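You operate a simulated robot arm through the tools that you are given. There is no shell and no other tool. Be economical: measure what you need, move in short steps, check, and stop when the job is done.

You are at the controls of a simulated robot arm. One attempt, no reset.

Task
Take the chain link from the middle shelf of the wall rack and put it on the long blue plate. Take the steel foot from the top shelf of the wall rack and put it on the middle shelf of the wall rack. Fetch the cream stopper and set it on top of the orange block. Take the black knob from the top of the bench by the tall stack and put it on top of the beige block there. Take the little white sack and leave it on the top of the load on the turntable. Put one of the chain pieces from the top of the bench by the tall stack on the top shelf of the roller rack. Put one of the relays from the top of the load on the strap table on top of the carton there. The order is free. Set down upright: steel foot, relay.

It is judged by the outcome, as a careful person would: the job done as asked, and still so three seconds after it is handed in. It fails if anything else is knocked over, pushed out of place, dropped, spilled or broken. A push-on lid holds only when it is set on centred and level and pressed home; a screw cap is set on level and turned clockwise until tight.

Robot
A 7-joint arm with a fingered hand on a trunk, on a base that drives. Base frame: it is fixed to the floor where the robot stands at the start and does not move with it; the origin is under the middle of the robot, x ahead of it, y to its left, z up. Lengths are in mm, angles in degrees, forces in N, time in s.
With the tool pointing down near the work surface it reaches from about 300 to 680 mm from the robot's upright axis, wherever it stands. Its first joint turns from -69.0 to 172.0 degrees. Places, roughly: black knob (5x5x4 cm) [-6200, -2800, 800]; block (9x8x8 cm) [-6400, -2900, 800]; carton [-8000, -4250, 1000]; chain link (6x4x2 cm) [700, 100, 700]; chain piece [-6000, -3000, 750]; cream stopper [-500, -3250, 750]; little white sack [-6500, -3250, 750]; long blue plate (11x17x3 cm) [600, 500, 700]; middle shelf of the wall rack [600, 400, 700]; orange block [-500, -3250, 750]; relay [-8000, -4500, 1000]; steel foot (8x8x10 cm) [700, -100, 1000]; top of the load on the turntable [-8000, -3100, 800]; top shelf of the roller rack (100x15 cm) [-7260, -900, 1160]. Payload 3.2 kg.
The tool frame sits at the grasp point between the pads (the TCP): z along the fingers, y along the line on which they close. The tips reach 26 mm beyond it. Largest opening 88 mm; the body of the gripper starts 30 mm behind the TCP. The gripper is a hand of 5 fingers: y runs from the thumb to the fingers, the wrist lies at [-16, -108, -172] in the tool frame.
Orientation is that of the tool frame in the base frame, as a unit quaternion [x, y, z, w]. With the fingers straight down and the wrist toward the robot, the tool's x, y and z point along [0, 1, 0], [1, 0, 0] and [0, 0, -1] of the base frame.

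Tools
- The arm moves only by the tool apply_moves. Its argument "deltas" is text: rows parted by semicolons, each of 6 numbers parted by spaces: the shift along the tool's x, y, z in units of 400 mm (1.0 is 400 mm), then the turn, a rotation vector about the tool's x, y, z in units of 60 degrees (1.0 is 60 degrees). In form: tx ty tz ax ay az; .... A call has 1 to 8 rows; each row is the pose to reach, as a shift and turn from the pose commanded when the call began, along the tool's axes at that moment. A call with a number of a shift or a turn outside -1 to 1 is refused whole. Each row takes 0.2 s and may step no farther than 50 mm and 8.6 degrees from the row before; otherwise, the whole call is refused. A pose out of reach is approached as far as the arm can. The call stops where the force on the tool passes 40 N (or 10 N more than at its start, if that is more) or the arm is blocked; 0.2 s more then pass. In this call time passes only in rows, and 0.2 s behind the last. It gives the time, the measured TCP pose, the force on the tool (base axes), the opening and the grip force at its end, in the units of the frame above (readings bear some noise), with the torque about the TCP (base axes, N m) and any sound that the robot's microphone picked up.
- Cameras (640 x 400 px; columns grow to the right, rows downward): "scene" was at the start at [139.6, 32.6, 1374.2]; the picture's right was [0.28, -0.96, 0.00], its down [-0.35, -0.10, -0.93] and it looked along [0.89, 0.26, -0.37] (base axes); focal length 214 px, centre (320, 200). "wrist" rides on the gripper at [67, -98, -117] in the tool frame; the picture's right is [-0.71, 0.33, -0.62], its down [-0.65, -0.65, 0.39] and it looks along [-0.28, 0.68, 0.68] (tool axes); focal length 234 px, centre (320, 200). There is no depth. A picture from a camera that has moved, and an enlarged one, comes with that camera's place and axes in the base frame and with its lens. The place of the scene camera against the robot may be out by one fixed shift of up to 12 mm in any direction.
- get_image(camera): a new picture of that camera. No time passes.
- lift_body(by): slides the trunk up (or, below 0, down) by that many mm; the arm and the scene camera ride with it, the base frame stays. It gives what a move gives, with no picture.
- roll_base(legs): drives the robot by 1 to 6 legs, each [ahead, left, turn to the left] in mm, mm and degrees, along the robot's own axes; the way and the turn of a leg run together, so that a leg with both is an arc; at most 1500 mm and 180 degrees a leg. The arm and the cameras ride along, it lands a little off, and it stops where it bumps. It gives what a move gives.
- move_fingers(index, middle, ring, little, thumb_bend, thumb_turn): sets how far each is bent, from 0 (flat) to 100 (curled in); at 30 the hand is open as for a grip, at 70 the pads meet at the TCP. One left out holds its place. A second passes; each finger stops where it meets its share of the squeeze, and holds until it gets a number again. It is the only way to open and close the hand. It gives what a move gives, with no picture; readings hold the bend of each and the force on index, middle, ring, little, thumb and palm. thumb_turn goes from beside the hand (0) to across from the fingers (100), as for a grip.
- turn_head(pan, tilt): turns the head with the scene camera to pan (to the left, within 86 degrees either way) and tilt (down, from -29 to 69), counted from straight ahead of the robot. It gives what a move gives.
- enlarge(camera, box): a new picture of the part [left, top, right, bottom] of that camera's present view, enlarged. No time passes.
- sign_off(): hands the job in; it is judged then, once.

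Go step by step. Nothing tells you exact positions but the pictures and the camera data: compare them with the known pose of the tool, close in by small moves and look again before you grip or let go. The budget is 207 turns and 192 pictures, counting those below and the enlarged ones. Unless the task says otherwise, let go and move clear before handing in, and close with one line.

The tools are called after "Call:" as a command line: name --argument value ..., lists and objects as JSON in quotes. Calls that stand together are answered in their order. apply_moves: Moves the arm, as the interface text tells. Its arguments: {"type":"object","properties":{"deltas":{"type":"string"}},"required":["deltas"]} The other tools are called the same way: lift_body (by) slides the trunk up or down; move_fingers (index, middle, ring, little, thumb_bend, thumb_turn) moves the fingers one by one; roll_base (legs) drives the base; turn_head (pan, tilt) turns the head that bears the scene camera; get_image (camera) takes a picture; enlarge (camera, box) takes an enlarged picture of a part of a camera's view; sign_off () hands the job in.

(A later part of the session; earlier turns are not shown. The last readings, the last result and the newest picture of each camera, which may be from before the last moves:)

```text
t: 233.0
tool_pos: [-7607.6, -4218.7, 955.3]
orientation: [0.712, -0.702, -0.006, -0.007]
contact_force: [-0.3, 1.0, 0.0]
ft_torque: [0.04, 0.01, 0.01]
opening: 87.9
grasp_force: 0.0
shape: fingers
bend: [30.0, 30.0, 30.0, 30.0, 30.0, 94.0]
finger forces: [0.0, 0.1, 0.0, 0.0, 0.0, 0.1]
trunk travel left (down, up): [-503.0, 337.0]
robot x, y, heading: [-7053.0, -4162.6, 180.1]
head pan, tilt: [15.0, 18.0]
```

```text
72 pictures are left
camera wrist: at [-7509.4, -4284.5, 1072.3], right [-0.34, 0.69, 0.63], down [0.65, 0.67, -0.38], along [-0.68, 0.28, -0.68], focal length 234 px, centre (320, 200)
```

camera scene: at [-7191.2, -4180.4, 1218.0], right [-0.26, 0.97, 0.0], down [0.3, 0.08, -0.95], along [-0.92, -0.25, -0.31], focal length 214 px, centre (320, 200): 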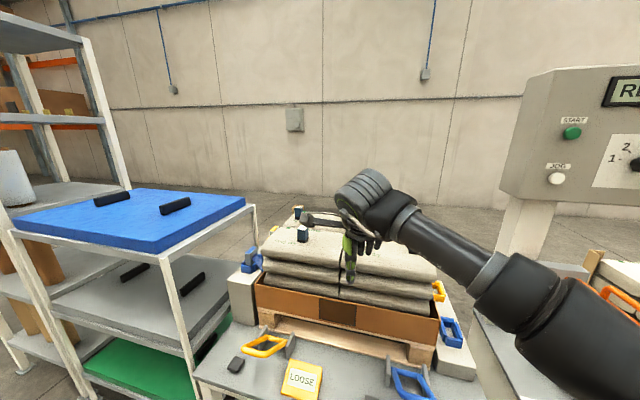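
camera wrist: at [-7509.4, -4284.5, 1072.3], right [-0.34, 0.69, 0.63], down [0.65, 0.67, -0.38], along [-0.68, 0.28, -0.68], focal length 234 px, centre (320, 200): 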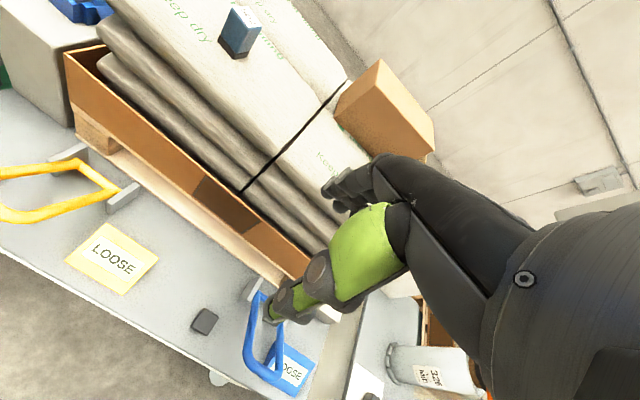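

The base slid with the arm still extended (the retract was refused), so I'll check the control post area is undisturbed as well as zoom on the relays.

Call:
turn_head --pan -35 --tilt 25

Call:
get_image --camera "scene"

Call:
turn_head --pan 5 --tilt 18

Call:
enlarge --camera "scene" --box '[160, 150, 400, 300]'

Call:
enlarge --camera "wrist" --box '[180, 0, 440, 180]'

```text
t: 234.2
tool_pos: [-7607.8, -4218.9, 954.4]
orientation: [0.712, -0.702, -0.005, -0.007]
contact_force: [0.2, -0.2, 0.5]
ft_torque: [0.0, 0.01, 0.0]
opening: 87.9
grasp_force: 0.1
shape: fingers
bend: [30.0, 30.0, 30.0, 30.0, 30.0, 94.0]
finger forces: [0.1, 0.0, 0.0, 0.1, 0.0, 0.0]
trunk travel left (down, up): [-503.0, 337.0]
robot x, y, heading: [-7051.4, -4162.3, 179.9]
head pan, tilt: [-35.0, 25.0]
```

```text
71 pictures are left
camera scene: at [-7176.6, -4103.5, 1206.7], right [0.57, 0.82, 0.0], down [0.35, -0.24, -0.91], along [-0.74, 0.52, -0.42], focal length 214 px, centre (320, 200)
```

scene: 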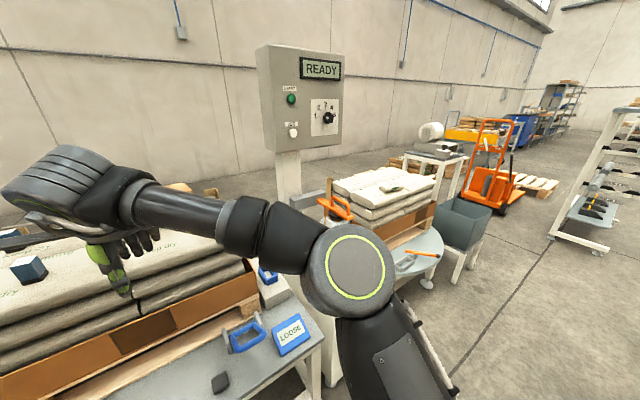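

```text
t: 235.3
tool_pos: [-7607.5, -4218.0, 955.8]
orientation: [0.713, -0.701, -0.006, -0.007]
contact_force: [0.2, 0.3, -0.2]
ft_torque: [0.01, 0.01, 0.0]
opening: 87.9
grasp_force: 0.1
shape: fingers
bend: [30.0, 30.0, 30.0, 30.0, 30.0, 94.0]
finger forces: [0.1, 0.0, 0.1, 0.0, 0.0, 0.0]
trunk travel left (down, up): [-503.0, 337.0]
robot x, y, heading: [-7050.9, -4164.6, 179.8]
head pan, tilt: [5.0, 18.0]
```

```text
2.67 times, centred on (280, 225) of scene
camera zoom: at [-7194.0, -4164.4, 1218.0], right [-0.09, 1.0, 0.0], down [0.31, 0.03, -0.95], along [-0.95, -0.08, -0.31], focal length 572 px, centre (427, 133)
```

zoom: 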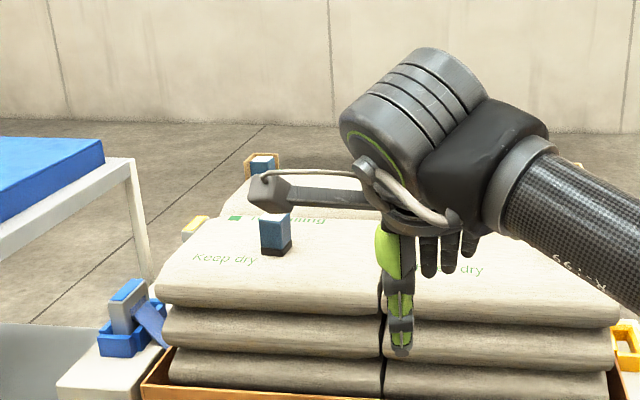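

```text
2.22 times, centred on (310, 90) of wrist
camera zoom: at [-7509.3, -4284.5, 1072.3], right [-0.34, 0.69, 0.63], down [0.65, 0.67, -0.38], along [-0.68, 0.28, -0.68], focal length 520 px, centre (342, 444)
```

zoom: 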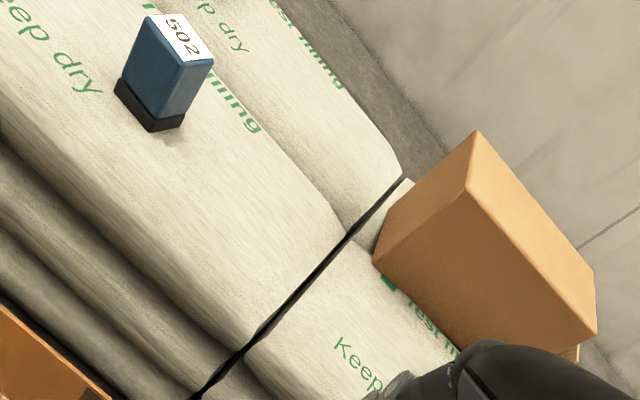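

Nothing was disturbed. The carton is at the back, around (-8012…, -4236…-4020), so I need the trunk high and the robot close. Raising the trunk and moving up to the table.

Call:
lift_body --by 237

Call:
roll_base --legs '[[245, 165, 0]]'

Call:
turn_head --pan 0 --tilt 40

Call:
get_image --camera "scene"

Call:
get_image --camera "wrist"

```text
t: 237.8
tool_pos: [-7607.8, -4217.9, 1193.0]
orientation: [0.713, -0.701, -0.005, -0.008]
contact_force: [-0.2, 0.9, 0.3]
ft_torque: [-0.01, -0.03, -0.02]
opening: 87.8
grasp_force: 0.0
shape: fingers
bend: [30.0, 30.0, 30.0, 30.0, 30.0, 94.0]
finger forces: [0.0, 0.0, 0.0, 0.1, 0.1, 0.1]
trunk travel left (down, up): [-740.0, 100.0]
robot x, y, heading: [-7052.0, -4162.5, 180.3]
head pan, tilt: [5.0, 18.0]
```

```text
t: 239.8
tool_pos: [-7856.4, -4383.5, 1192.5]
orientation: [0.713, -0.702, -0.005, -0.008]
contact_force: [-0.2, -0.5, 0.9]
ft_torque: [-0.01, 0.01, -0.01]
opening: 87.7
grasp_force: 0.1
shape: fingers
bend: [30.0, 30.0, 30.0, 30.0, 30.0, 94.0]
finger forces: [0.0, 0.0, 0.0, 0.1, 0.0, 0.0]
trunk travel left (down, up): [-740.0, 100.0]
robot x, y, heading: [-7299.7, -4327.7, -179.9]
head pan, tilt: [5.0, 18.0]
```

```text
t: 240.7
tool_pos: [-7855.1, -4384.2, 1192.1]
orientation: [0.713, -0.701, -0.005, -0.008]
contact_force: [0.0, -0.1, -0.5]
ft_torque: [-0.01, -0.03, -0.03]
opening: 87.7
grasp_force: 0.0
shape: fingers
bend: [30.0, 30.0, 30.0, 30.0, 30.0, 94.0]
finger forces: [0.1, 0.0, 0.1, 0.0, 0.0, 0.0]
trunk travel left (down, up): [-740.0, 100.0]
robot x, y, heading: [-7297.2, -4329.1, -179.9]
head pan, tilt: [0.0, 40.0]
```

```text
68 pictures are left
camera scene: at [-7433.8, -4321.5, 1420.4], right [0.0, 1.0, 0.0], down [0.64, 0.0, -0.77], along [-0.77, 0.0, -0.64], focal length 214 px, centre (320, 200)
```

scene: 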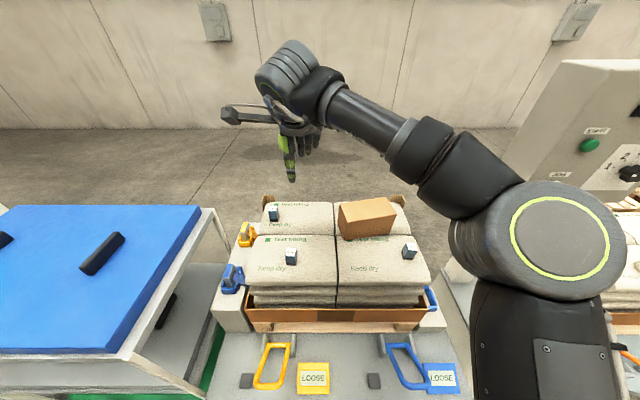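

```text
67 pictures are left
camera wrist: at [-7757.0, -4449.8, 1309.5], right [-0.34, 0.69, 0.63], down [0.64, 0.67, -0.38], along [-0.68, 0.28, -0.68], focal length 234 px, centre (320, 200)
```

wrist: 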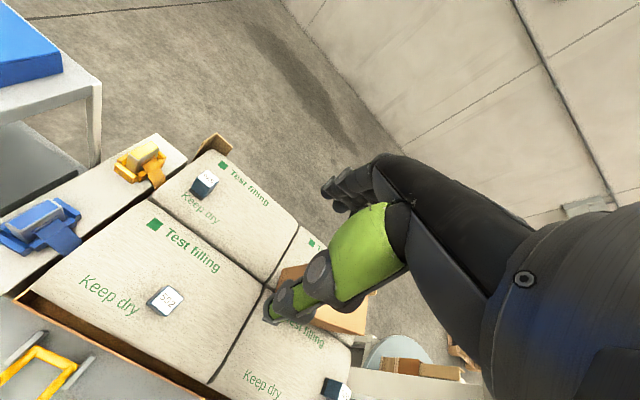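

Call:
enlarge --camera "scene" --box '[240, 180, 440, 305]'

Call:
enlarge --camera "wrist" --box '[140, 240, 400, 400]'

```text
3.20 times, centred on (340, 242) of scene
camera zoom: at [-7433.8, -4321.5, 1420.4], right [0.0, 1.0, 0.0], down [0.64, 0.0, -0.77], along [-0.77, 0.0, -0.64], focal length 686 px, centre (256, 64)
```

zoom: 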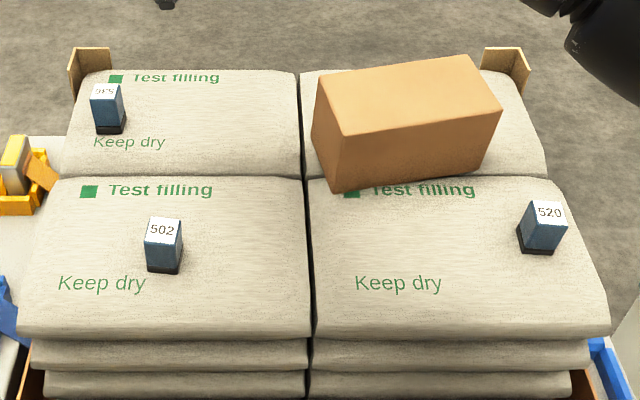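

```text
2.46 times, centred on (270, 320) of wrist
camera zoom: at [-7757.0, -4449.8, 1309.5], right [-0.34, 0.69, 0.63], down [0.64, 0.67, -0.38], along [-0.68, 0.28, -0.68], focal length 576 px, centre (443, -95)
```

zoom: 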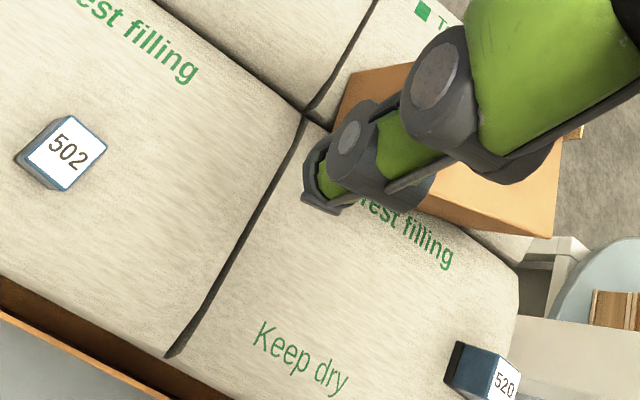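

The load top is actually at z≈850; carton top ≈935 centred near (-7970, -4161); relay 502 at about (-7818, -4410). Moving above relay 502.

Call:
apply_moves --deltas "0.01 -0.02 0.11 0 0 0; 0.02 -0.04 0.22 0 0 0; 0.04 -0.06 0.33 0 0 0; 0.065 -0.08 0.44 0 0 0; 0.065 -0.0925 0.56 0 0 0"

Call:
move_fingers --index 40 --middle 40 --ring 40 --little 40 --thumb_bend 38 --thumb_turn 97

Call:
enlarge --camera "scene" --box '[230, 190, 350, 290]'

Call:
get_image --camera "wrist"

```text
t: 241.9
tool_pos: [-7818.2, -4403.9, 967.5]
orientation: [0.712, -0.702, -0.004, -0.007]
contact_force: [0.5, -0.6, -0.8]
ft_torque: [0.01, 0.03, -0.01]
opening: 87.7
grasp_force: 0.1
shape: fingers
bend: [30.0, 30.0, 30.0, 30.0, 30.0, 94.0]
finger forces: [0.1, 0.1, 0.0, 0.1, 0.1, 0.0]
trunk travel left (down, up): [-740.0, 100.0]
robot x, y, heading: [-7297.6, -4327.5, -180.2]
head pan, tilt: [0.0, 40.0]
```

```text
t: 242.9
tool_pos: [-7817.2, -4403.6, 969.8]
orientation: [0.712, -0.702, -0.005, -0.007]
contact_force: [-0.6, 1.0, -0.2]
ft_torque: [0.01, 0.01, -0.02]
opening: 69.6
grasp_force: 0.1
shape: fingers
bend: [40.0, 40.0, 40.0, 40.0, 38.0, 95.0]
finger forces: [0.0, 0.0, 0.1, 0.0, 0.0, 0.0]
trunk travel left (down, up): [-740.0, 100.0]
robot x, y, heading: [-7302.5, -4330.7, -180.0]
head pan, tilt: [0.0, 40.0]
```

```text
4.00 times, centred on (290, 240) of scene
camera zoom: at [-7434.0, -4321.6, 1420.3], right [0.0, 1.0, 0.0], down [0.64, 0.0, -0.77], along [-0.77, 0.0, -0.64], focal length 858 px, centre (440, 40)
```

zoom: 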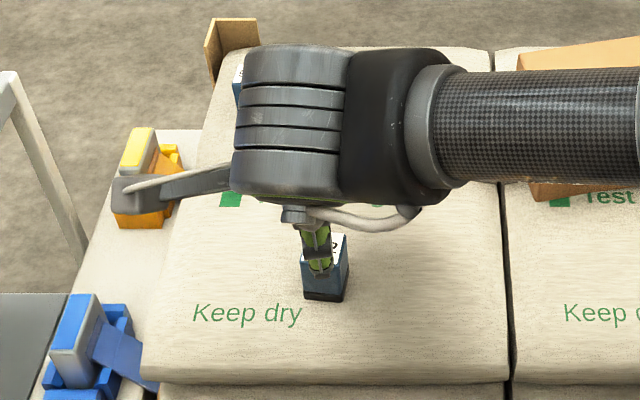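

```text
63 pictures are left
camera wrist: at [-7719.4, -4470.2, 1085.4], right [-0.34, 0.69, 0.63], down [0.64, 0.67, -0.38], along [-0.68, 0.28, -0.68], focal length 234 px, centre (320, 200)
```

wrist: 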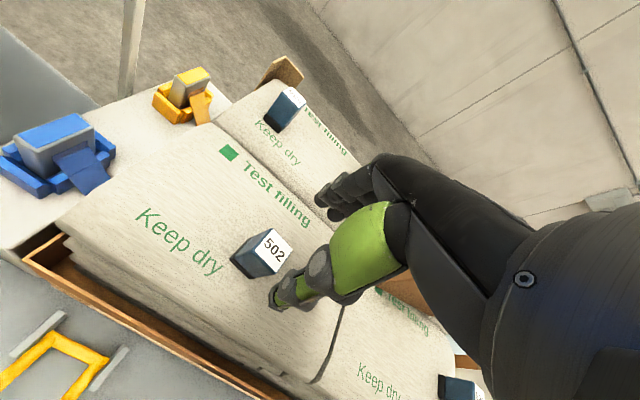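

Call:
apply_moves --deltas "0.0125 0 0.05 0 0 0.13; 0.0125 0 0.13 0 0 0.13; 0.0125 0 0.2 0 0 0.13"

Call:
enlarge --camera "wrist" --box '[200, 160, 380, 320]'

Call:
enlarge --camera "scene" --box '[250, 220, 330, 290]'

```text
t: 243.7
tool_pos: [-7817.1, -4409.3, 888.1]
orientation: [-0.663, 0.748, 0.005, 0.008]
contact_force: [0.0, 0.3, -0.4]
ft_torque: [0.0, 0.02, -0.01]
opening: 69.8
grasp_force: 0.0
shape: fingers
bend: [40.0, 40.0, 40.0, 40.0, 38.0, 95.0]
finger forces: [0.0, 0.0, 0.0, 0.1, 0.0, 0.0]
trunk travel left (down, up): [-740.0, 100.0]
robot x, y, heading: [-7298.9, -4331.1, -179.8]
head pan, tilt: [0.0, 40.0]
```

```text
2.50 times, centred on (290, 240) of wrist
camera zoom: at [-7729.1, -4487.9, 1004.3], right [-0.25, 0.73, 0.64], down [0.73, 0.57, -0.38], along [-0.64, 0.37, -0.67], focal length 585 px, centre (395, 100)
```

zoom: 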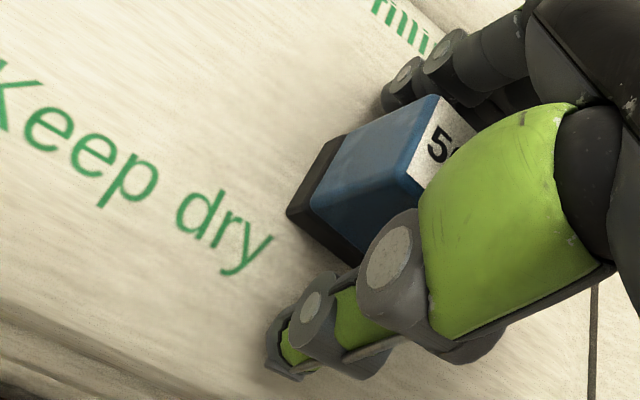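

```text
5.71 times, centred on (290, 255) of scene
camera zoom: at [-7434.5, -4322.2, 1420.3], right [0.0, 1.0, 0.0], down [0.64, 0.0, -0.77], along [-0.77, 0.0, -0.64], focal length 1226 px, centre (491, -114)
```

zoom: 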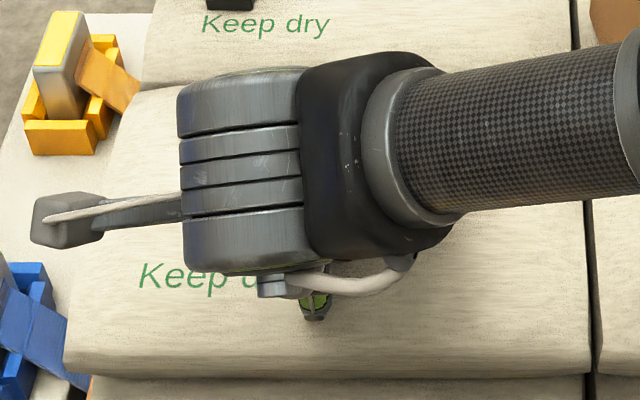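

Call:
move_fingers --index 72 --middle 72 --ring 60 --little 45 --thumb_bend 72

Call:
apply_moves --deltas "0 0 -0.06 0 0 0; 0 0 -0.16 0 0 0; 0 0 -0.26 0 0 0; 0 0 -0.36 0 0 0"

Call:
enlarge --camera "wrist" --box '[200, 160, 380, 320]'

Call:
get_image --camera "scene"

```text
t: 244.7
tool_pos: [-7817.6, -4408.5, 888.4]
orientation: [-0.663, 0.748, 0.006, 0.007]
contact_force: [-0.1, 1.0, 1.7]
ft_torque: [0.04, 0.07, 0.0]
opening: 28.5
grasp_force: 18.8
shape: fingers
bend: [60.0, 64.0, 60.0, 45.0, 60.0, 99.0]
finger forces: [10.8, 10.2, 0.1, 0.0, 16.1, 0.0]
trunk travel left (down, up): [-740.0, 100.0]
robot x, y, heading: [-7297.8, -4326.9, -180.0]
head pan, tilt: [0.0, 40.0]
```

```text
t: 245.7
tool_pos: [-7817.8, -4411.5, 1032.2]
orientation: [-0.663, 0.749, 0.006, 0.007]
contact_force: [0.5, -0.5, -1.3]
ft_torque: [0.02, -0.01, 0.0]
opening: 28.3
grasp_force: 17.6
shape: fingers
bend: [60.0, 64.0, 60.0, 45.0, 60.0, 99.0]
finger forces: [10.7, 8.4, 0.0, 0.1, 15.8, 0.0]
trunk travel left (down, up): [-740.0, 100.0]
robot x, y, heading: [-7300.3, -4327.4, -180.0]
head pan, tilt: [0.0, 40.0]
```

```text
2.50 times, centred on (290, 240) of wrist
camera zoom: at [-7729.1, -4490.2, 1148.7], right [-0.25, 0.73, 0.64], down [0.73, 0.57, -0.38], along [-0.64, 0.37, -0.67], focal length 585 px, centre (395, 100)
```

zoom: 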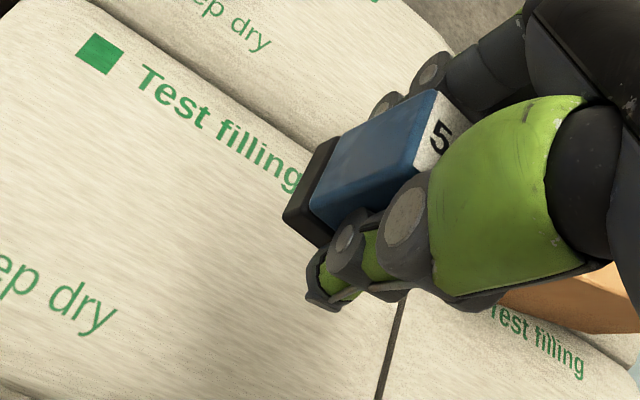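

```text
59 pictures are left
camera scene: at [-7433.3, -4321.6, 1420.4], right [0.0, 1.0, 0.0], down [0.64, 0.0, -0.77], along [-0.77, 0.0, -0.64], focal length 214 px, centre (320, 200)
```

scene: 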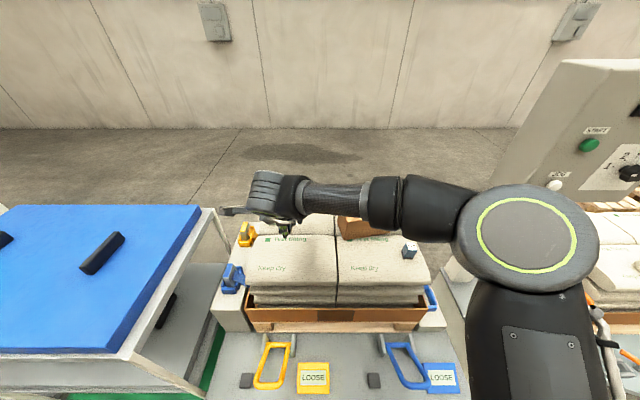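

Relay gripped upright and lifted. Moving over the carton.

Call:
apply_moves --deltas "-0.097 0.071 0 0 0 0; -0.195 0.142 0 0 0 0; -0.292 0.214 0 0 0 0; -0.39 0.285 0 0 0 0; -0.487 0.357 0 0 0 0; -0.585 0.4285 0 0 0 0"

Call:
get_image --camera "wrist"

Call:
enlarge --camera "scene" --box '[300, 160, 440, 270]'

```text
t: 247.1
tool_pos: [-7960.4, -4157.2, 1036.0]
orientation: [-0.663, 0.748, 0.005, 0.007]
contact_force: [-0.4, -0.3, -1.0]
ft_torque: [-0.05, -0.01, -0.01]
opening: 28.2
grasp_force: 17.3
shape: fingers
bend: [60.0, 64.0, 60.0, 45.0, 60.0, 99.0]
finger forces: [10.7, 8.0, 0.1, 0.1, 15.6, 0.0]
trunk travel left (down, up): [-740.0, 100.0]
robot x, y, heading: [-7297.9, -4331.3, -180.0]
head pan, tilt: [0.0, 40.0]
```

```text
58 pictures are left
camera wrist: at [-7872.8, -4235.4, 1152.7], right [-0.25, 0.73, 0.63], down [0.73, 0.57, -0.38], along [-0.64, 0.37, -0.67], focal length 234 px, centre (320, 200)
```

wrist: 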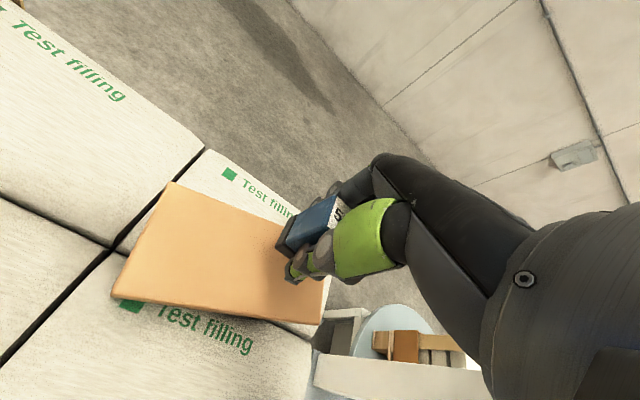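

```text
3.64 times, centred on (370, 215) of scene
camera zoom: at [-7435.2, -4320.0, 1420.2], right [0.0, 1.0, 0.0], down [0.64, 0.0, -0.77], along [-0.77, 0.0, -0.64], focal length 780 px, centre (138, 146)
```

zoom: 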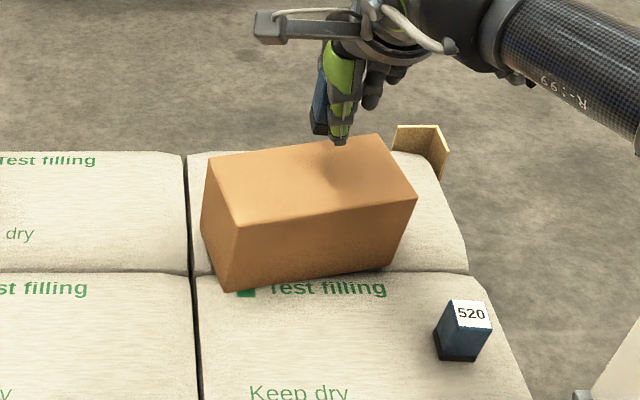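

Call:
apply_moves --deltas "0.015 0.008 0.06 0 0 0; 0.015 0.008 0.12 0 0 0; 0.015 0.008 0.145 0 0 0"

Call:
enlarge --camera "scene" --box '[320, 170, 420, 250]'

Call:
enlarge --camera "wrist" --box '[200, 160, 380, 320]'

```text
t: 247.9
tool_pos: [-7962.3, -4163.4, 985.8]
orientation: [-0.662, 0.749, 0.01, 0.0]
contact_force: [-1.8, 2.6, 22.2]
ft_torque: [0.04, 0.42, -0.05]
opening: 27.8
grasp_force: 20.9
shape: fingers
bend: [59.0, 63.0, 60.0, 45.0, 60.0, 99.0]
finger forces: [11.7, 12.5, 0.0, 0.1, 17.5, 0.1]
trunk travel left (down, up): [-740.0, 100.0]
robot x, y, heading: [-7299.3, -4329.5, -180.2]
head pan, tilt: [0.0, 40.0]
```

```text
5.00 times, centred on (370, 210) of scene
camera zoom: at [-7429.4, -4322.2, 1421.3], right [0.0, 1.0, 0.0], down [0.64, 0.0, -0.77], along [-0.77, 0.0, -0.64], focal length 1072 px, centre (70, 150)
```

zoom: 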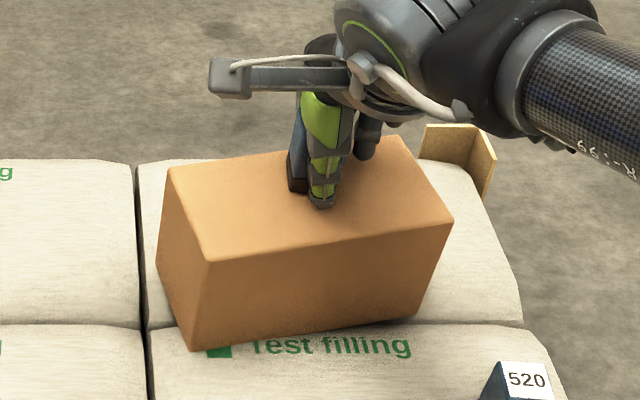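

```text
2.50 times, centred on (290, 240) of wrist
camera zoom: at [-7872.4, -4241.8, 1101.4], right [-0.24, 0.73, 0.64], down [0.72, 0.57, -0.39], along [-0.65, 0.37, -0.66], focal length 585 px, centre (395, 100)
```

zoom: 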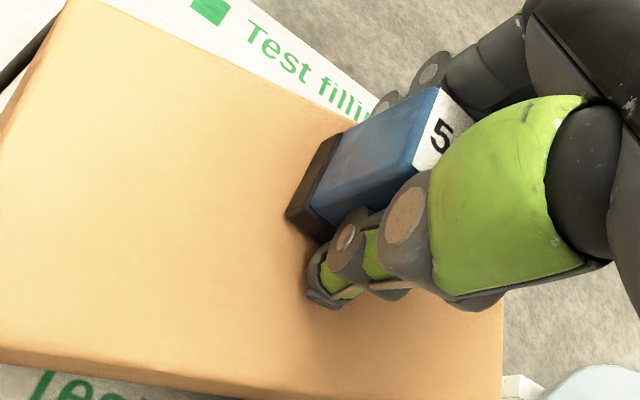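

Touched down slightly earlier than expected. Easing up before release.

Call:
apply_moves --deltas "0 0 -0.014 0 0 0"

```text
t: 248.3
tool_pos: [-7963.5, -4163.6, 986.1]
orientation: [-0.663, 0.748, 0.006, 0.004]
contact_force: [-5.5, 1.7, 15.7]
ft_torque: [0.02, 0.38, 0.0]
opening: 27.9
grasp_force: 20.2
shape: fingers
bend: [59.0, 62.0, 60.0, 45.0, 60.0, 99.0]
finger forces: [13.0, 12.1, 0.0, 0.0, 15.4, 0.1]
trunk travel left (down, up): [-740.0, 100.0]
robot x, y, heading: [-7297.0, -4328.6, -179.9]
head pan, tilt: [0.0, 40.0]
```

Call:
apply_moves --deltas "0 0 -0.01 0 0 0"

Call:
enlarge --camera "wrist" --box '[200, 160, 380, 320]'

```text
t: 248.7
tool_pos: [-7961.4, -4163.7, 987.2]
orientation: [-0.663, 0.749, 0.005, 0.009]
contact_force: [-2.7, 0.7, 8.6]
ft_torque: [-0.01, 0.21, -0.06]
opening: 28.0
grasp_force: 18.6
shape: fingers
bend: [59.0, 63.0, 60.0, 45.0, 60.0, 99.0]
finger forces: [12.2, 9.7, 0.0, 0.0, 15.2, 0.1]
trunk travel left (down, up): [-740.0, 100.0]
robot x, y, heading: [-7298.3, -4329.5, -180.0]
head pan, tilt: [0.0, 40.0]
```

```text
2.50 times, centred on (290, 240) of wrist
camera zoom: at [-7873.6, -4242.3, 1103.4], right [-0.25, 0.73, 0.64], down [0.73, 0.57, -0.37], along [-0.64, 0.37, -0.68], focal length 585 px, centre (395, 100)
```

zoom: 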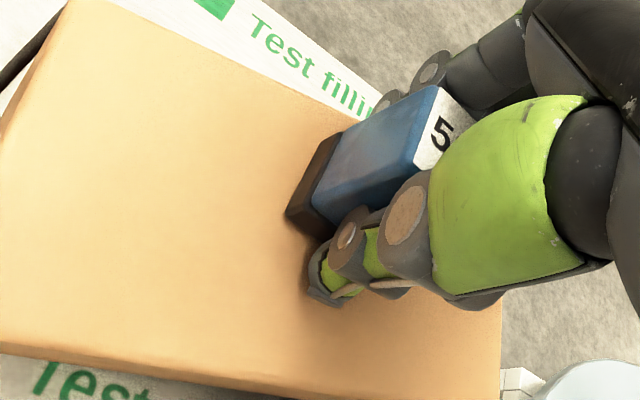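

Call:
move_fingers --index 52 --middle 52 --ring 50 --thumb_bend 52

Call:
move_fingers --index 35 --middle 35 --ring 35 --little 35 --thumb_bend 33

Call:
apply_moves --deltas "0 0 -0.1 0 0 0; 0 0 -0.2 0 0 0; 0 0 -0.31 0 0 0; 0 -0.1 -0.35 0 0 0; 0 -0.2 -0.38 0 0 0; 0 -0.3 -0.4 0 0 0; 0 -0.42 -0.4 0 0 0"

Call:
enlarge --camera "scene" --box '[240, 180, 440, 305]'

```text
t: 249.7
tool_pos: [-7962.3, -4163.2, 987.3]
orientation: [-0.664, 0.748, 0.005, 0.007]
contact_force: [-0.3, 0.1, -0.1]
ft_torque: [0.03, 0.02, 0.02]
opening: 40.9
grasp_force: 0.1
shape: fingers
bend: [52.0, 52.0, 50.0, 45.0, 52.0, 97.0]
finger forces: [0.0, 0.1, 0.1, 0.0, 0.1, 0.1]
trunk travel left (down, up): [-740.0, 100.0]
robot x, y, heading: [-7297.6, -4327.1, -180.3]
head pan, tilt: [0.0, 40.0]
```

```text
t: 250.7
tool_pos: [-7963.9, -4163.4, 988.1]
orientation: [-0.663, 0.749, 0.005, 0.007]
contact_force: [0.1, 0.7, 0.0]
ft_torque: [-0.01, 0.03, -0.02]
opening: 79.4
grasp_force: 0.1
shape: fingers
bend: [35.0, 35.0, 35.0, 35.0, 33.0, 95.0]
finger forces: [0.1, 0.0, 0.1, 0.1, 0.1, 0.1]
trunk travel left (down, up): [-740.0, 100.0]
robot x, y, heading: [-7298.1, -4327.6, -180.0]
head pan, tilt: [0.0, 40.0]
```

```text
t: 252.3
tool_pos: [-7794.0, -4185.6, 1148.4]
orientation: [-0.663, 0.749, 0.005, 0.006]
contact_force: [0.6, -0.3, -0.3]
ft_torque: [-0.03, 0.01, -0.02]
opening: 79.4
grasp_force: 0.0
shape: fingers
bend: [35.0, 35.0, 35.0, 35.0, 33.0, 95.0]
finger forces: [0.0, 0.0, 0.0, 0.0, 0.1, 0.1]
trunk travel left (down, up): [-740.0, 100.0]
robot x, y, heading: [-7300.3, -4329.1, -179.8]
head pan, tilt: [0.0, 40.0]
```

```text
3.20 times, centred on (340, 242) of scene
camera zoom: at [-7431.4, -4320.9, 1420.6], right [0.0, 1.0, 0.0], down [0.64, 0.0, -0.77], along [-0.77, 0.0, -0.64], focal length 686 px, centre (256, 64)
```

zoom: 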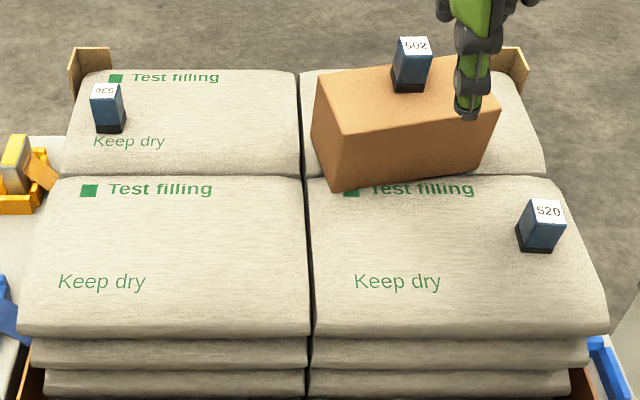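

The relay stands upright on the carton. Last task: chain piece "27" near the bench's west edge. Backing away, turning east and driving to the west side of the bench.

Call:
roll_base --legs '[[-250, 0, 0], [0, 0, 90], [0, 0, 90], [0, 955, 0]]'

Call:
lift_body --by -200

Call:
turn_head --pan 0 --tilt 30

Call:
get_image --camera "scene"

```text
t: 266.3
tool_pos: [-6554.9, -3518.7, 1146.9]
orientation: [0.748, 0.664, -0.008, 0.005]
contact_force: [0.5, -0.3, -0.6]
ft_torque: [0.01, 0.0, -0.01]
opening: 79.5
grasp_force: 0.0
shape: fingers
bend: [35.0, 35.0, 35.0, 35.0, 33.0, 95.0]
finger forces: [0.0, 0.0, 0.0, 0.0, 0.1, 0.1]
trunk travel left (down, up): [-740.0, 100.0]
robot x, y, heading: [-7052.7, -3380.9, 0.3]
head pan, tilt: [0.0, 40.0]
```

```text
t: 268.5
tool_pos: [-6554.5, -3519.0, 947.9]
orientation: [0.748, 0.664, -0.007, 0.005]
contact_force: [0.4, -0.7, -0.1]
ft_torque: [-0.03, 0.0, -0.01]
opening: 79.9
grasp_force: 0.1
shape: fingers
bend: [35.0, 35.0, 35.0, 35.0, 33.0, 95.0]
finger forces: [0.1, 0.1, 0.1, 0.0, 0.1, 0.1]
trunk travel left (down, up): [-540.0, 300.0]
robot x, y, heading: [-7051.6, -3376.3, 0.1]
head pan, tilt: [0.0, 40.0]
```

```text
t: 269.2
tool_pos: [-6555.1, -3519.0, 946.6]
orientation: [0.748, 0.664, -0.008, 0.005]
contact_force: [-0.4, 0.0, 0.1]
ft_torque: [0.03, -0.01, 0.02]
opening: 79.4
grasp_force: 0.0
shape: fingers
bend: [35.0, 35.0, 35.0, 35.0, 33.0, 95.0]
finger forces: [0.0, 0.0, 0.0, 0.0, 0.0, 0.0]
trunk travel left (down, up): [-540.0, 300.0]
robot x, y, heading: [-7052.3, -3376.8, 0.2]
head pan, tilt: [0.0, 30.0]
```

```text
52 pictures are left
camera scene: at [-6911.7, -3370.8, 1235.6], right [0.0, -1.0, 0.0], down [-0.5, 0.0, -0.87], along [0.87, 0.0, -0.5], focal length 214 px, centre (320, 200)
```

scene: 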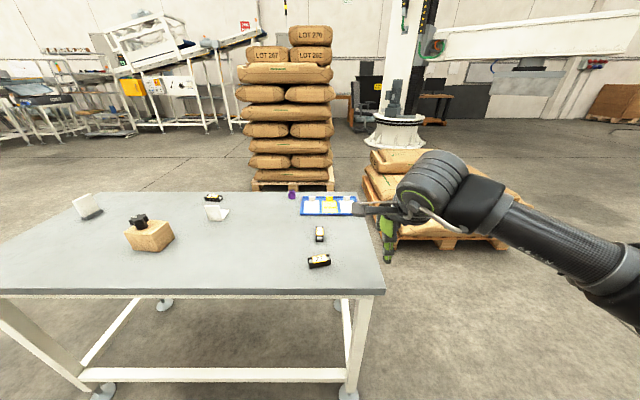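

Chain piece "27" is at about (-6478, -3370), turned roughly 20°. Driving 100 mm closer and moving above it with the hand turned to match.

Call:
roll_base --legs '[[100, 0, 0]]'

Call:
apply_moves --deltas "0.09 -0.025 0.042 0 0 -0.11; 0.18 -0.05 0.084 0 0 -0.22; 0.27 -0.075 0.125 0 0 -0.33; 0.363 -0.101 0.1675 0 0 -0.43"

Call:
move_fingers --index 30 --middle 30 --ring 30 --little 30 --thumb_bend 30 --thumb_turn 97

Call:
get_image --camera "wrist"

Call:
enlarge --camera "scene" --box '[270, 200, 390, 310]'

```text
t: 270.3
tool_pos: [-6454.5, -3518.3, 947.1]
orientation: [0.747, 0.664, -0.007, 0.006]
contact_force: [0.2, 0.0, -0.3]
ft_torque: [-0.02, 0.01, 0.0]
opening: 79.6
grasp_force: 0.0
shape: fingers
bend: [35.0, 35.0, 35.0, 35.0, 33.0, 95.0]
finger forces: [0.0, 0.0, 0.1, 0.1, 0.0, 0.0]
trunk travel left (down, up): [-540.0, 300.0]
robot x, y, heading: [-6952.5, -3376.4, 0.1]
head pan, tilt: [0.0, 30.0]
```

```text
t: 271.3
tool_pos: [-6476.9, -3368.5, 877.7]
orientation: [0.58, 0.815, -0.008, 0.004]
contact_force: [-0.1, 0.6, -0.4]
ft_torque: [-0.02, -0.02, -0.01]
opening: 79.5
grasp_force: 0.0
shape: fingers
bend: [35.0, 35.0, 35.0, 35.0, 33.0, 95.0]
finger forces: [0.0, 0.1, 0.1, 0.0, 0.0, 0.0]
trunk travel left (down, up): [-540.0, 300.0]
robot x, y, heading: [-6953.0, -3378.3, -0.2]
head pan, tilt: [0.0, 30.0]
```

```text
t: 272.3
tool_pos: [-6478.9, -3370.4, 876.4]
orientation: [0.581, 0.814, -0.008, 0.003]
contact_force: [0.2, 0.0, -0.2]
ft_torque: [0.01, -0.05, -0.02]
opening: 87.6
grasp_force: 0.1
shape: fingers
bend: [30.0, 30.0, 30.0, 30.0, 30.0, 94.0]
finger forces: [0.0, 0.0, 0.0, 0.0, 0.0, 0.0]
trunk travel left (down, up): [-540.0, 300.0]
robot x, y, heading: [-6954.1, -3379.1, -0.1]
head pan, tilt: [0.0, 30.0]
```

```text
51 pictures are left
camera wrist: at [-6591.2, -3335.8, 994.7], right [0.55, -0.55, 0.63], down [-0.41, -0.83, -0.37], along [0.73, -0.05, -0.68], focal length 234 px, centre (320, 200)
```

wrist: 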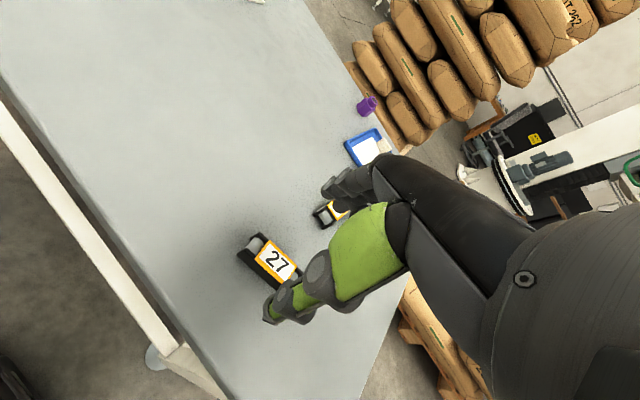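

```text
3.64 times, centred on (330, 255) of scene
camera zoom: at [-6811.5, -3370.7, 1235.7], right [0.0, -1.0, 0.0], down [-0.5, 0.0, -0.87], along [0.87, 0.0, -0.5], focal length 780 px, centre (284, 0)
```

zoom: 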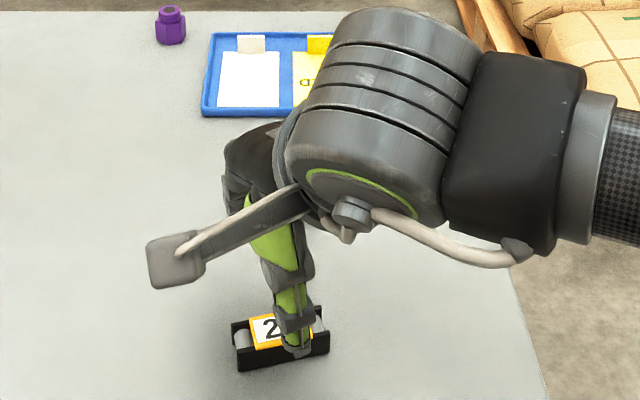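

Call:
apply_moves --deltas "0.004 -0.008 0.07 0 0 0.06; 0.004 -0.008 0.14 0 0 0.08; 0.004 -0.008 0.165 0 0 0.08"

Call:
move_fingers --index 72 --middle 72 --ring 68 --little 45 --thumb_bend 72

Call:
enlarge --camera "wrist" --box '[200, 160, 380, 320]'

```text
t: 273.1
tool_pos: [-6481.7, -3371.6, 812.1]
orientation: [0.615, 0.789, -0.007, 0.004]
contact_force: [0.4, -0.4, -0.3]
ft_torque: [0.02, -0.02, 0.02]
opening: 87.7
grasp_force: 0.1
shape: fingers
bend: [30.0, 30.0, 30.0, 30.0, 30.0, 94.0]
finger forces: [0.0, 0.1, 0.0, 0.1, 0.0, 0.0]
trunk travel left (down, up): [-540.0, 300.0]
robot x, y, heading: [-6953.8, -3376.9, -0.1]
head pan, tilt: [0.0, 30.0]
```

```text
t: 274.1
tool_pos: [-6481.2, -3371.4, 811.5]
orientation: [0.614, 0.789, -0.007, 0.004]
contact_force: [0.8, 0.8, -0.2]
ft_torque: [0.07, -0.03, 0.01]
opening: 21.6
grasp_force: 13.3
shape: fingers
bend: [63.0, 65.0, 66.0, 45.0, 62.0, 98.0]
finger forces: [7.0, 5.2, 0.9, 0.0, 13.4, 0.1]
trunk travel left (down, up): [-540.0, 300.0]
robot x, y, heading: [-6953.4, -3379.2, -0.2]
head pan, tilt: [0.0, 30.0]
```

```text
2.50 times, centred on (290, 240) of wrist
camera zoom: at [-6591.8, -3327.3, 929.3], right [0.5, -0.59, 0.63], down [-0.48, -0.8, -0.37], along [0.73, -0.12, -0.68], focal length 585 px, centre (395, 100)
```

zoom: 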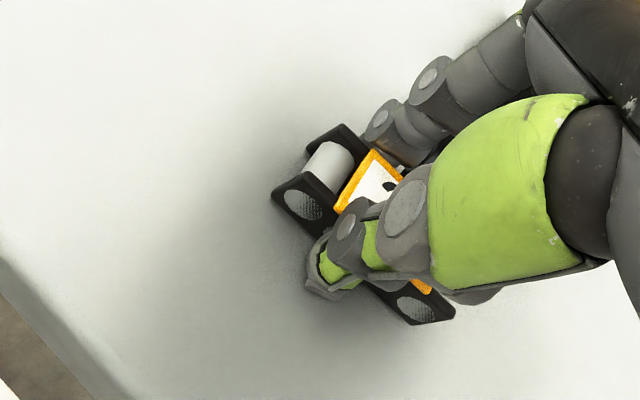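

Gripped. Lifting, backing off and turning north toward the roller rack.

Call:
apply_moves --deltas "0 0 -0.1 0 0 0; 0 0 -0.2 0 0 0; 0 0 -0.3 0 0 0; 0 0 -0.4 0 0 0; 0 0 -0.5 0 0 0"

Call:
roll_base --legs '[[-130, 0, 0], [0, 0, 90]]'

Call:
turn_head --pan 0 --tilt 10

Call:
get_image --camera "scene"

```text
t: 275.3
tool_pos: [-6481.9, -3368.0, 1012.2]
orientation: [0.614, 0.789, -0.007, 0.004]
contact_force: [-0.5, -0.2, -1.2]
ft_torque: [0.03, 0.0, 0.03]
opening: 21.5
grasp_force: 12.5
shape: fingers
bend: [63.0, 65.0, 66.0, 45.0, 62.0, 98.0]
finger forces: [6.7, 5.3, 1.0, 0.1, 13.0, 0.0]
trunk travel left (down, up): [-540.0, 300.0]
robot x, y, heading: [-6954.1, -3373.5, 0.1]
head pan, tilt: [0.0, 30.0]
```

```text
t: 280.4
tool_pos: [-7088.6, -2906.8, 1011.7]
orientation: [-0.121, 0.993, -0.002, 0.007]
contact_force: [-0.2, 0.2, -0.7]
ft_torque: [0.01, 0.02, 0.0]
opening: 21.2
grasp_force: 12.3
shape: fingers
bend: [63.0, 65.0, 66.0, 45.0, 62.0, 98.0]
finger forces: [6.4, 5.0, 0.9, 0.0, 12.3, 0.0]
trunk travel left (down, up): [-540.0, 300.0]
robot x, y, heading: [-7081.2, -3380.9, 90.0]
head pan, tilt: [0.0, 30.0]
```

```text
t: 281.3
tool_pos: [-7089.9, -2906.6, 1012.7]
orientation: [-0.121, 0.993, -0.003, 0.008]
contact_force: [0.7, -0.3, -0.9]
ft_torque: [0.0, 0.03, -0.04]
opening: 21.3
grasp_force: 12.3
shape: fingers
bend: [63.0, 65.0, 66.0, 45.0, 62.0, 98.0]
finger forces: [6.4, 5.0, 0.9, 0.0, 12.2, 0.0]
trunk travel left (down, up): [-540.0, 300.0]
robot x, y, heading: [-7085.4, -3376.4, 90.2]
head pan, tilt: [0.0, 10.0]
```

```text
48 pictures are left
camera scene: at [-7080.9, -3227.8, 1267.9], right [1.0, 0.0, 0.0], down [0.0, -0.17, -0.98], along [0.0, 0.98, -0.17], focal length 214 px, centre (320, 200)
```

scene: 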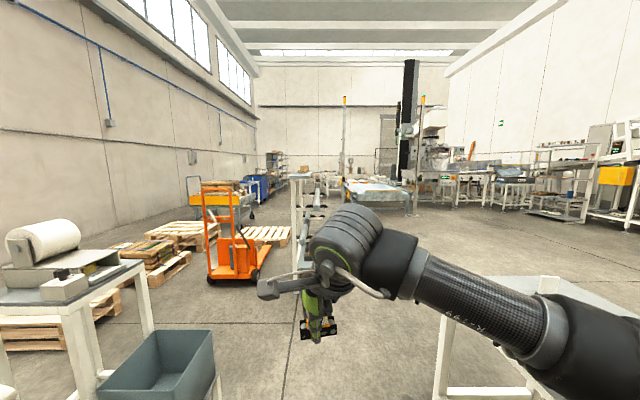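

Call:
roll_base --legs '[[1300, -80, 0], [150, -350, 0]]'

Call:
turn_head --pan 30 --tilt 15

Call:
get_image --camera "scene"

```text
t: 289.9
tool_pos: [-6650.8, -1441.4, 1012.2]
orientation: [-0.12, 0.993, -0.001, 0.008]
contact_force: [-0.3, 0.3, -1.2]
ft_torque: [-0.03, 0.04, -0.07]
opening: 21.4
grasp_force: 12.2
shape: fingers
bend: [63.0, 65.0, 66.0, 45.0, 62.0, 98.0]
finger forces: [6.4, 4.9, 0.9, 0.0, 12.3, 0.0]
trunk travel left (down, up): [-540.0, 300.0]
robot x, y, heading: [-6644.4, -1914.2, 89.6]
head pan, tilt: [0.0, 10.0]
```

```text
t: 290.8
tool_pos: [-6651.3, -1443.6, 1011.9]
orientation: [-0.12, 0.993, -0.003, 0.008]
contact_force: [-1.0, 0.0, -0.9]
ft_torque: [-0.01, 0.02, 0.0]
opening: 21.2
grasp_force: 12.4
shape: fingers
bend: [63.0, 65.0, 66.0, 45.0, 62.0, 98.0]
finger forces: [6.4, 4.9, 0.9, 0.0, 12.2, 0.0]
trunk travel left (down, up): [-540.0, 300.0]
robot x, y, heading: [-6647.1, -1918.7, 89.6]
head pan, tilt: [30.0, 15.0]
```

```text
47 pictures are left
camera scene: at [-6691.0, -1775.3, 1259.9], right [0.87, 0.49, 0.0], down [0.13, -0.23, -0.97], along [-0.48, 0.84, -0.26], focal length 214 px, centre (320, 200)
```

scene: 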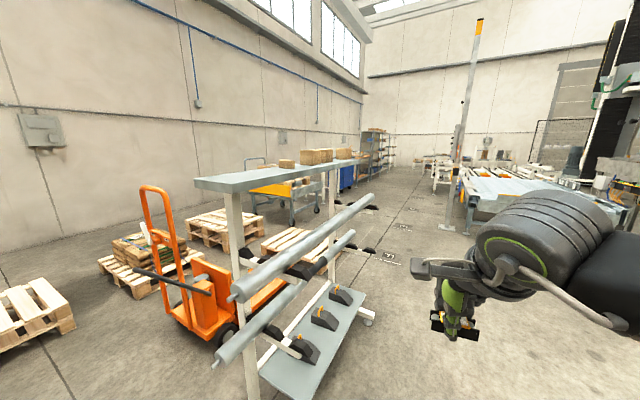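

The rack's top shelf has a free southern end (y≈-1400…-1100), with cartons further along. Raising the trunk well above the shelf, then driving into place facing west.

Call:
lift_body --by 275

Call:
roll_base --legs '[[545, 20, 0.4], [0, 0, 90]]'

Call:
turn_head --pan 0 --tilt 35

Call:
get_image --camera "scene"

Call:
get_image --camera "wrist"

```text
t: 293.6
tool_pos: [-6650.8, -1442.3, 1287.4]
orientation: [-0.12, 0.993, -0.003, 0.009]
contact_force: [-0.3, 0.1, -0.9]
ft_torque: [-0.01, 0.0, 0.02]
opening: 21.1
grasp_force: 12.7
shape: fingers
bend: [63.0, 65.0, 66.0, 45.0, 62.0, 98.0]
finger forces: [6.4, 4.9, 0.9, 0.0, 12.2, 0.1]
trunk travel left (down, up): [-815.0, 25.0]
robot x, y, heading: [-6642.7, -1911.2, 89.4]
head pan, tilt: [30.0, 15.0]
```

```text
t: 300.6
tool_pos: [-7135.0, -1379.6, 1287.7]
orientation: [0.79, -0.612, -0.004, -0.008]
contact_force: [0.0, 0.1, -1.2]
ft_torque: [0.0, 0.0, -0.01]
opening: 21.0
grasp_force: 11.4
shape: fingers
bend: [63.0, 65.0, 67.0, 45.0, 62.0, 98.0]
finger forces: [6.0, 4.5, 0.9, 0.0, 11.4, 0.0]
trunk travel left (down, up): [-815.0, 25.0]
robot x, y, heading: [-6666.2, -1371.6, -179.7]
head pan, tilt: [30.0, 15.0]
```

```text
t: 301.6
tool_pos: [-7135.3, -1381.5, 1287.2]
orientation: [0.79, -0.613, -0.005, -0.008]
contact_force: [-1.1, -0.2, -0.3]
ft_torque: [0.0, 0.02, -0.02]
opening: 21.2
grasp_force: 11.4
shape: fingers
bend: [63.0, 65.0, 67.0, 45.0, 62.0, 98.0]
finger forces: [6.0, 4.4, 0.8, 0.1, 11.4, 0.1]
trunk travel left (down, up): [-815.0, 25.0]
robot x, y, heading: [-6664.2, -1369.1, -179.7]
head pan, tilt: [0.0, 35.0]
```

```text
46 pictures are left
camera scene: at [-6802.1, -1362.8, 1502.9], right [-0.01, 1.0, 0.0], down [0.57, 0.0, -0.82], along [-0.82, -0.01, -0.57], focal length 214 px, centre (320, 200)
```

scene: 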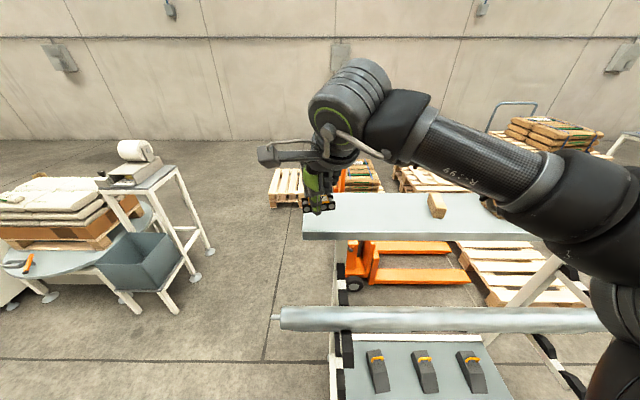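

```text
45 pictures are left
camera wrist: at [-7024.6, -1421.8, 1404.5], right [-0.5, 0.59, 0.63], down [0.47, 0.8, -0.37], along [-0.73, 0.11, -0.68], focal length 234 px, centre (320, 200)
```

wrist: 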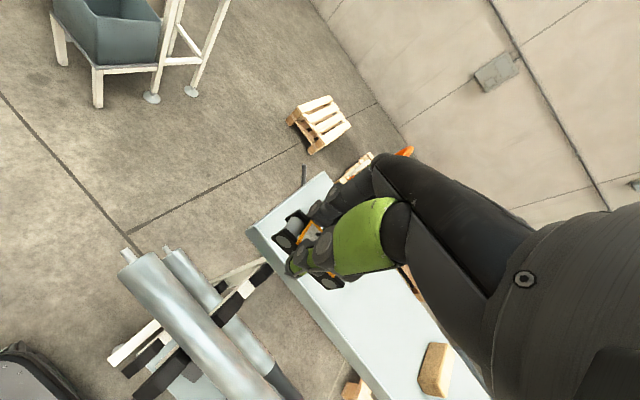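

The shelf top spans about x -7155…-7305 with its south end at y≈-1410, z≈1167. Moving over (-7235, -1270).

Call:
apply_moves --deltas "-0.083 0.043 0 0 0 0.06; -0.166 0.087 0 0 0 0.12; -0.25 0.13 0 0 0 0.18; -0.331 0.173 0 0 0 0.24; -0.331 0.173 0.08 0 0 0.24; -0.331 0.173 0.15 0 0 0.24"

Call:
enlarge --camera "scene" --box '[280, 140, 480, 265]'

Call:
get_image --camera "wrist"

```text
t: 303.0
tool_pos: [-7236.4, -1269.0, 1228.1]
orientation: [0.708, -0.707, -0.005, -0.007]
contact_force: [-0.9, 0.0, -1.7]
ft_torque: [-0.01, 0.01, 0.0]
opening: 21.0
grasp_force: 11.5
shape: fingers
bend: [63.0, 65.0, 67.0, 45.0, 62.0, 98.0]
finger forces: [6.0, 4.5, 0.8, 0.0, 11.2, 0.1]
trunk travel left (down, up): [-815.0, 25.0]
robot x, y, heading: [-6664.1, -1370.6, -179.6]
head pan, tilt: [0.0, 35.0]
```

```text
3.20 times, centred on (380, 202) of scene
camera zoom: at [-6802.8, -1362.1, 1502.8], right [-0.01, 1.0, 0.0], down [0.57, 0.0, -0.82], along [-0.82, -0.01, -0.57], focal length 686 px, centre (128, 192)
```

zoom: 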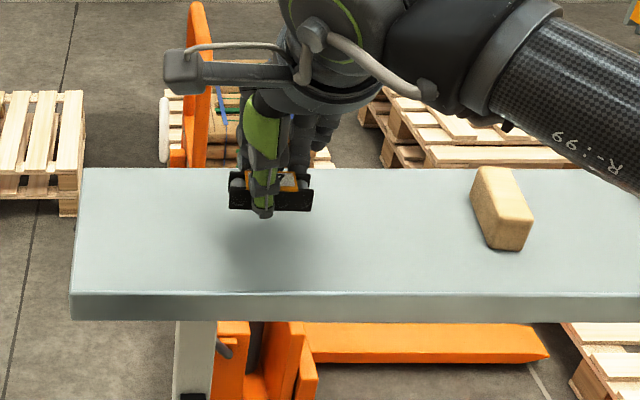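

```text
43 pictures are left
camera wrist: at [-7139.0, -1336.1, 1344.5], right [-0.34, 0.7, 0.63], down [0.65, 0.66, -0.38], along [-0.68, 0.29, -0.68], focal length 234 px, centre (320, 200)
```

wrist: 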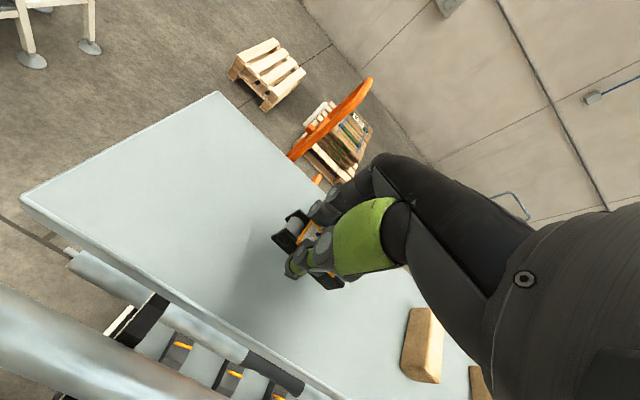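

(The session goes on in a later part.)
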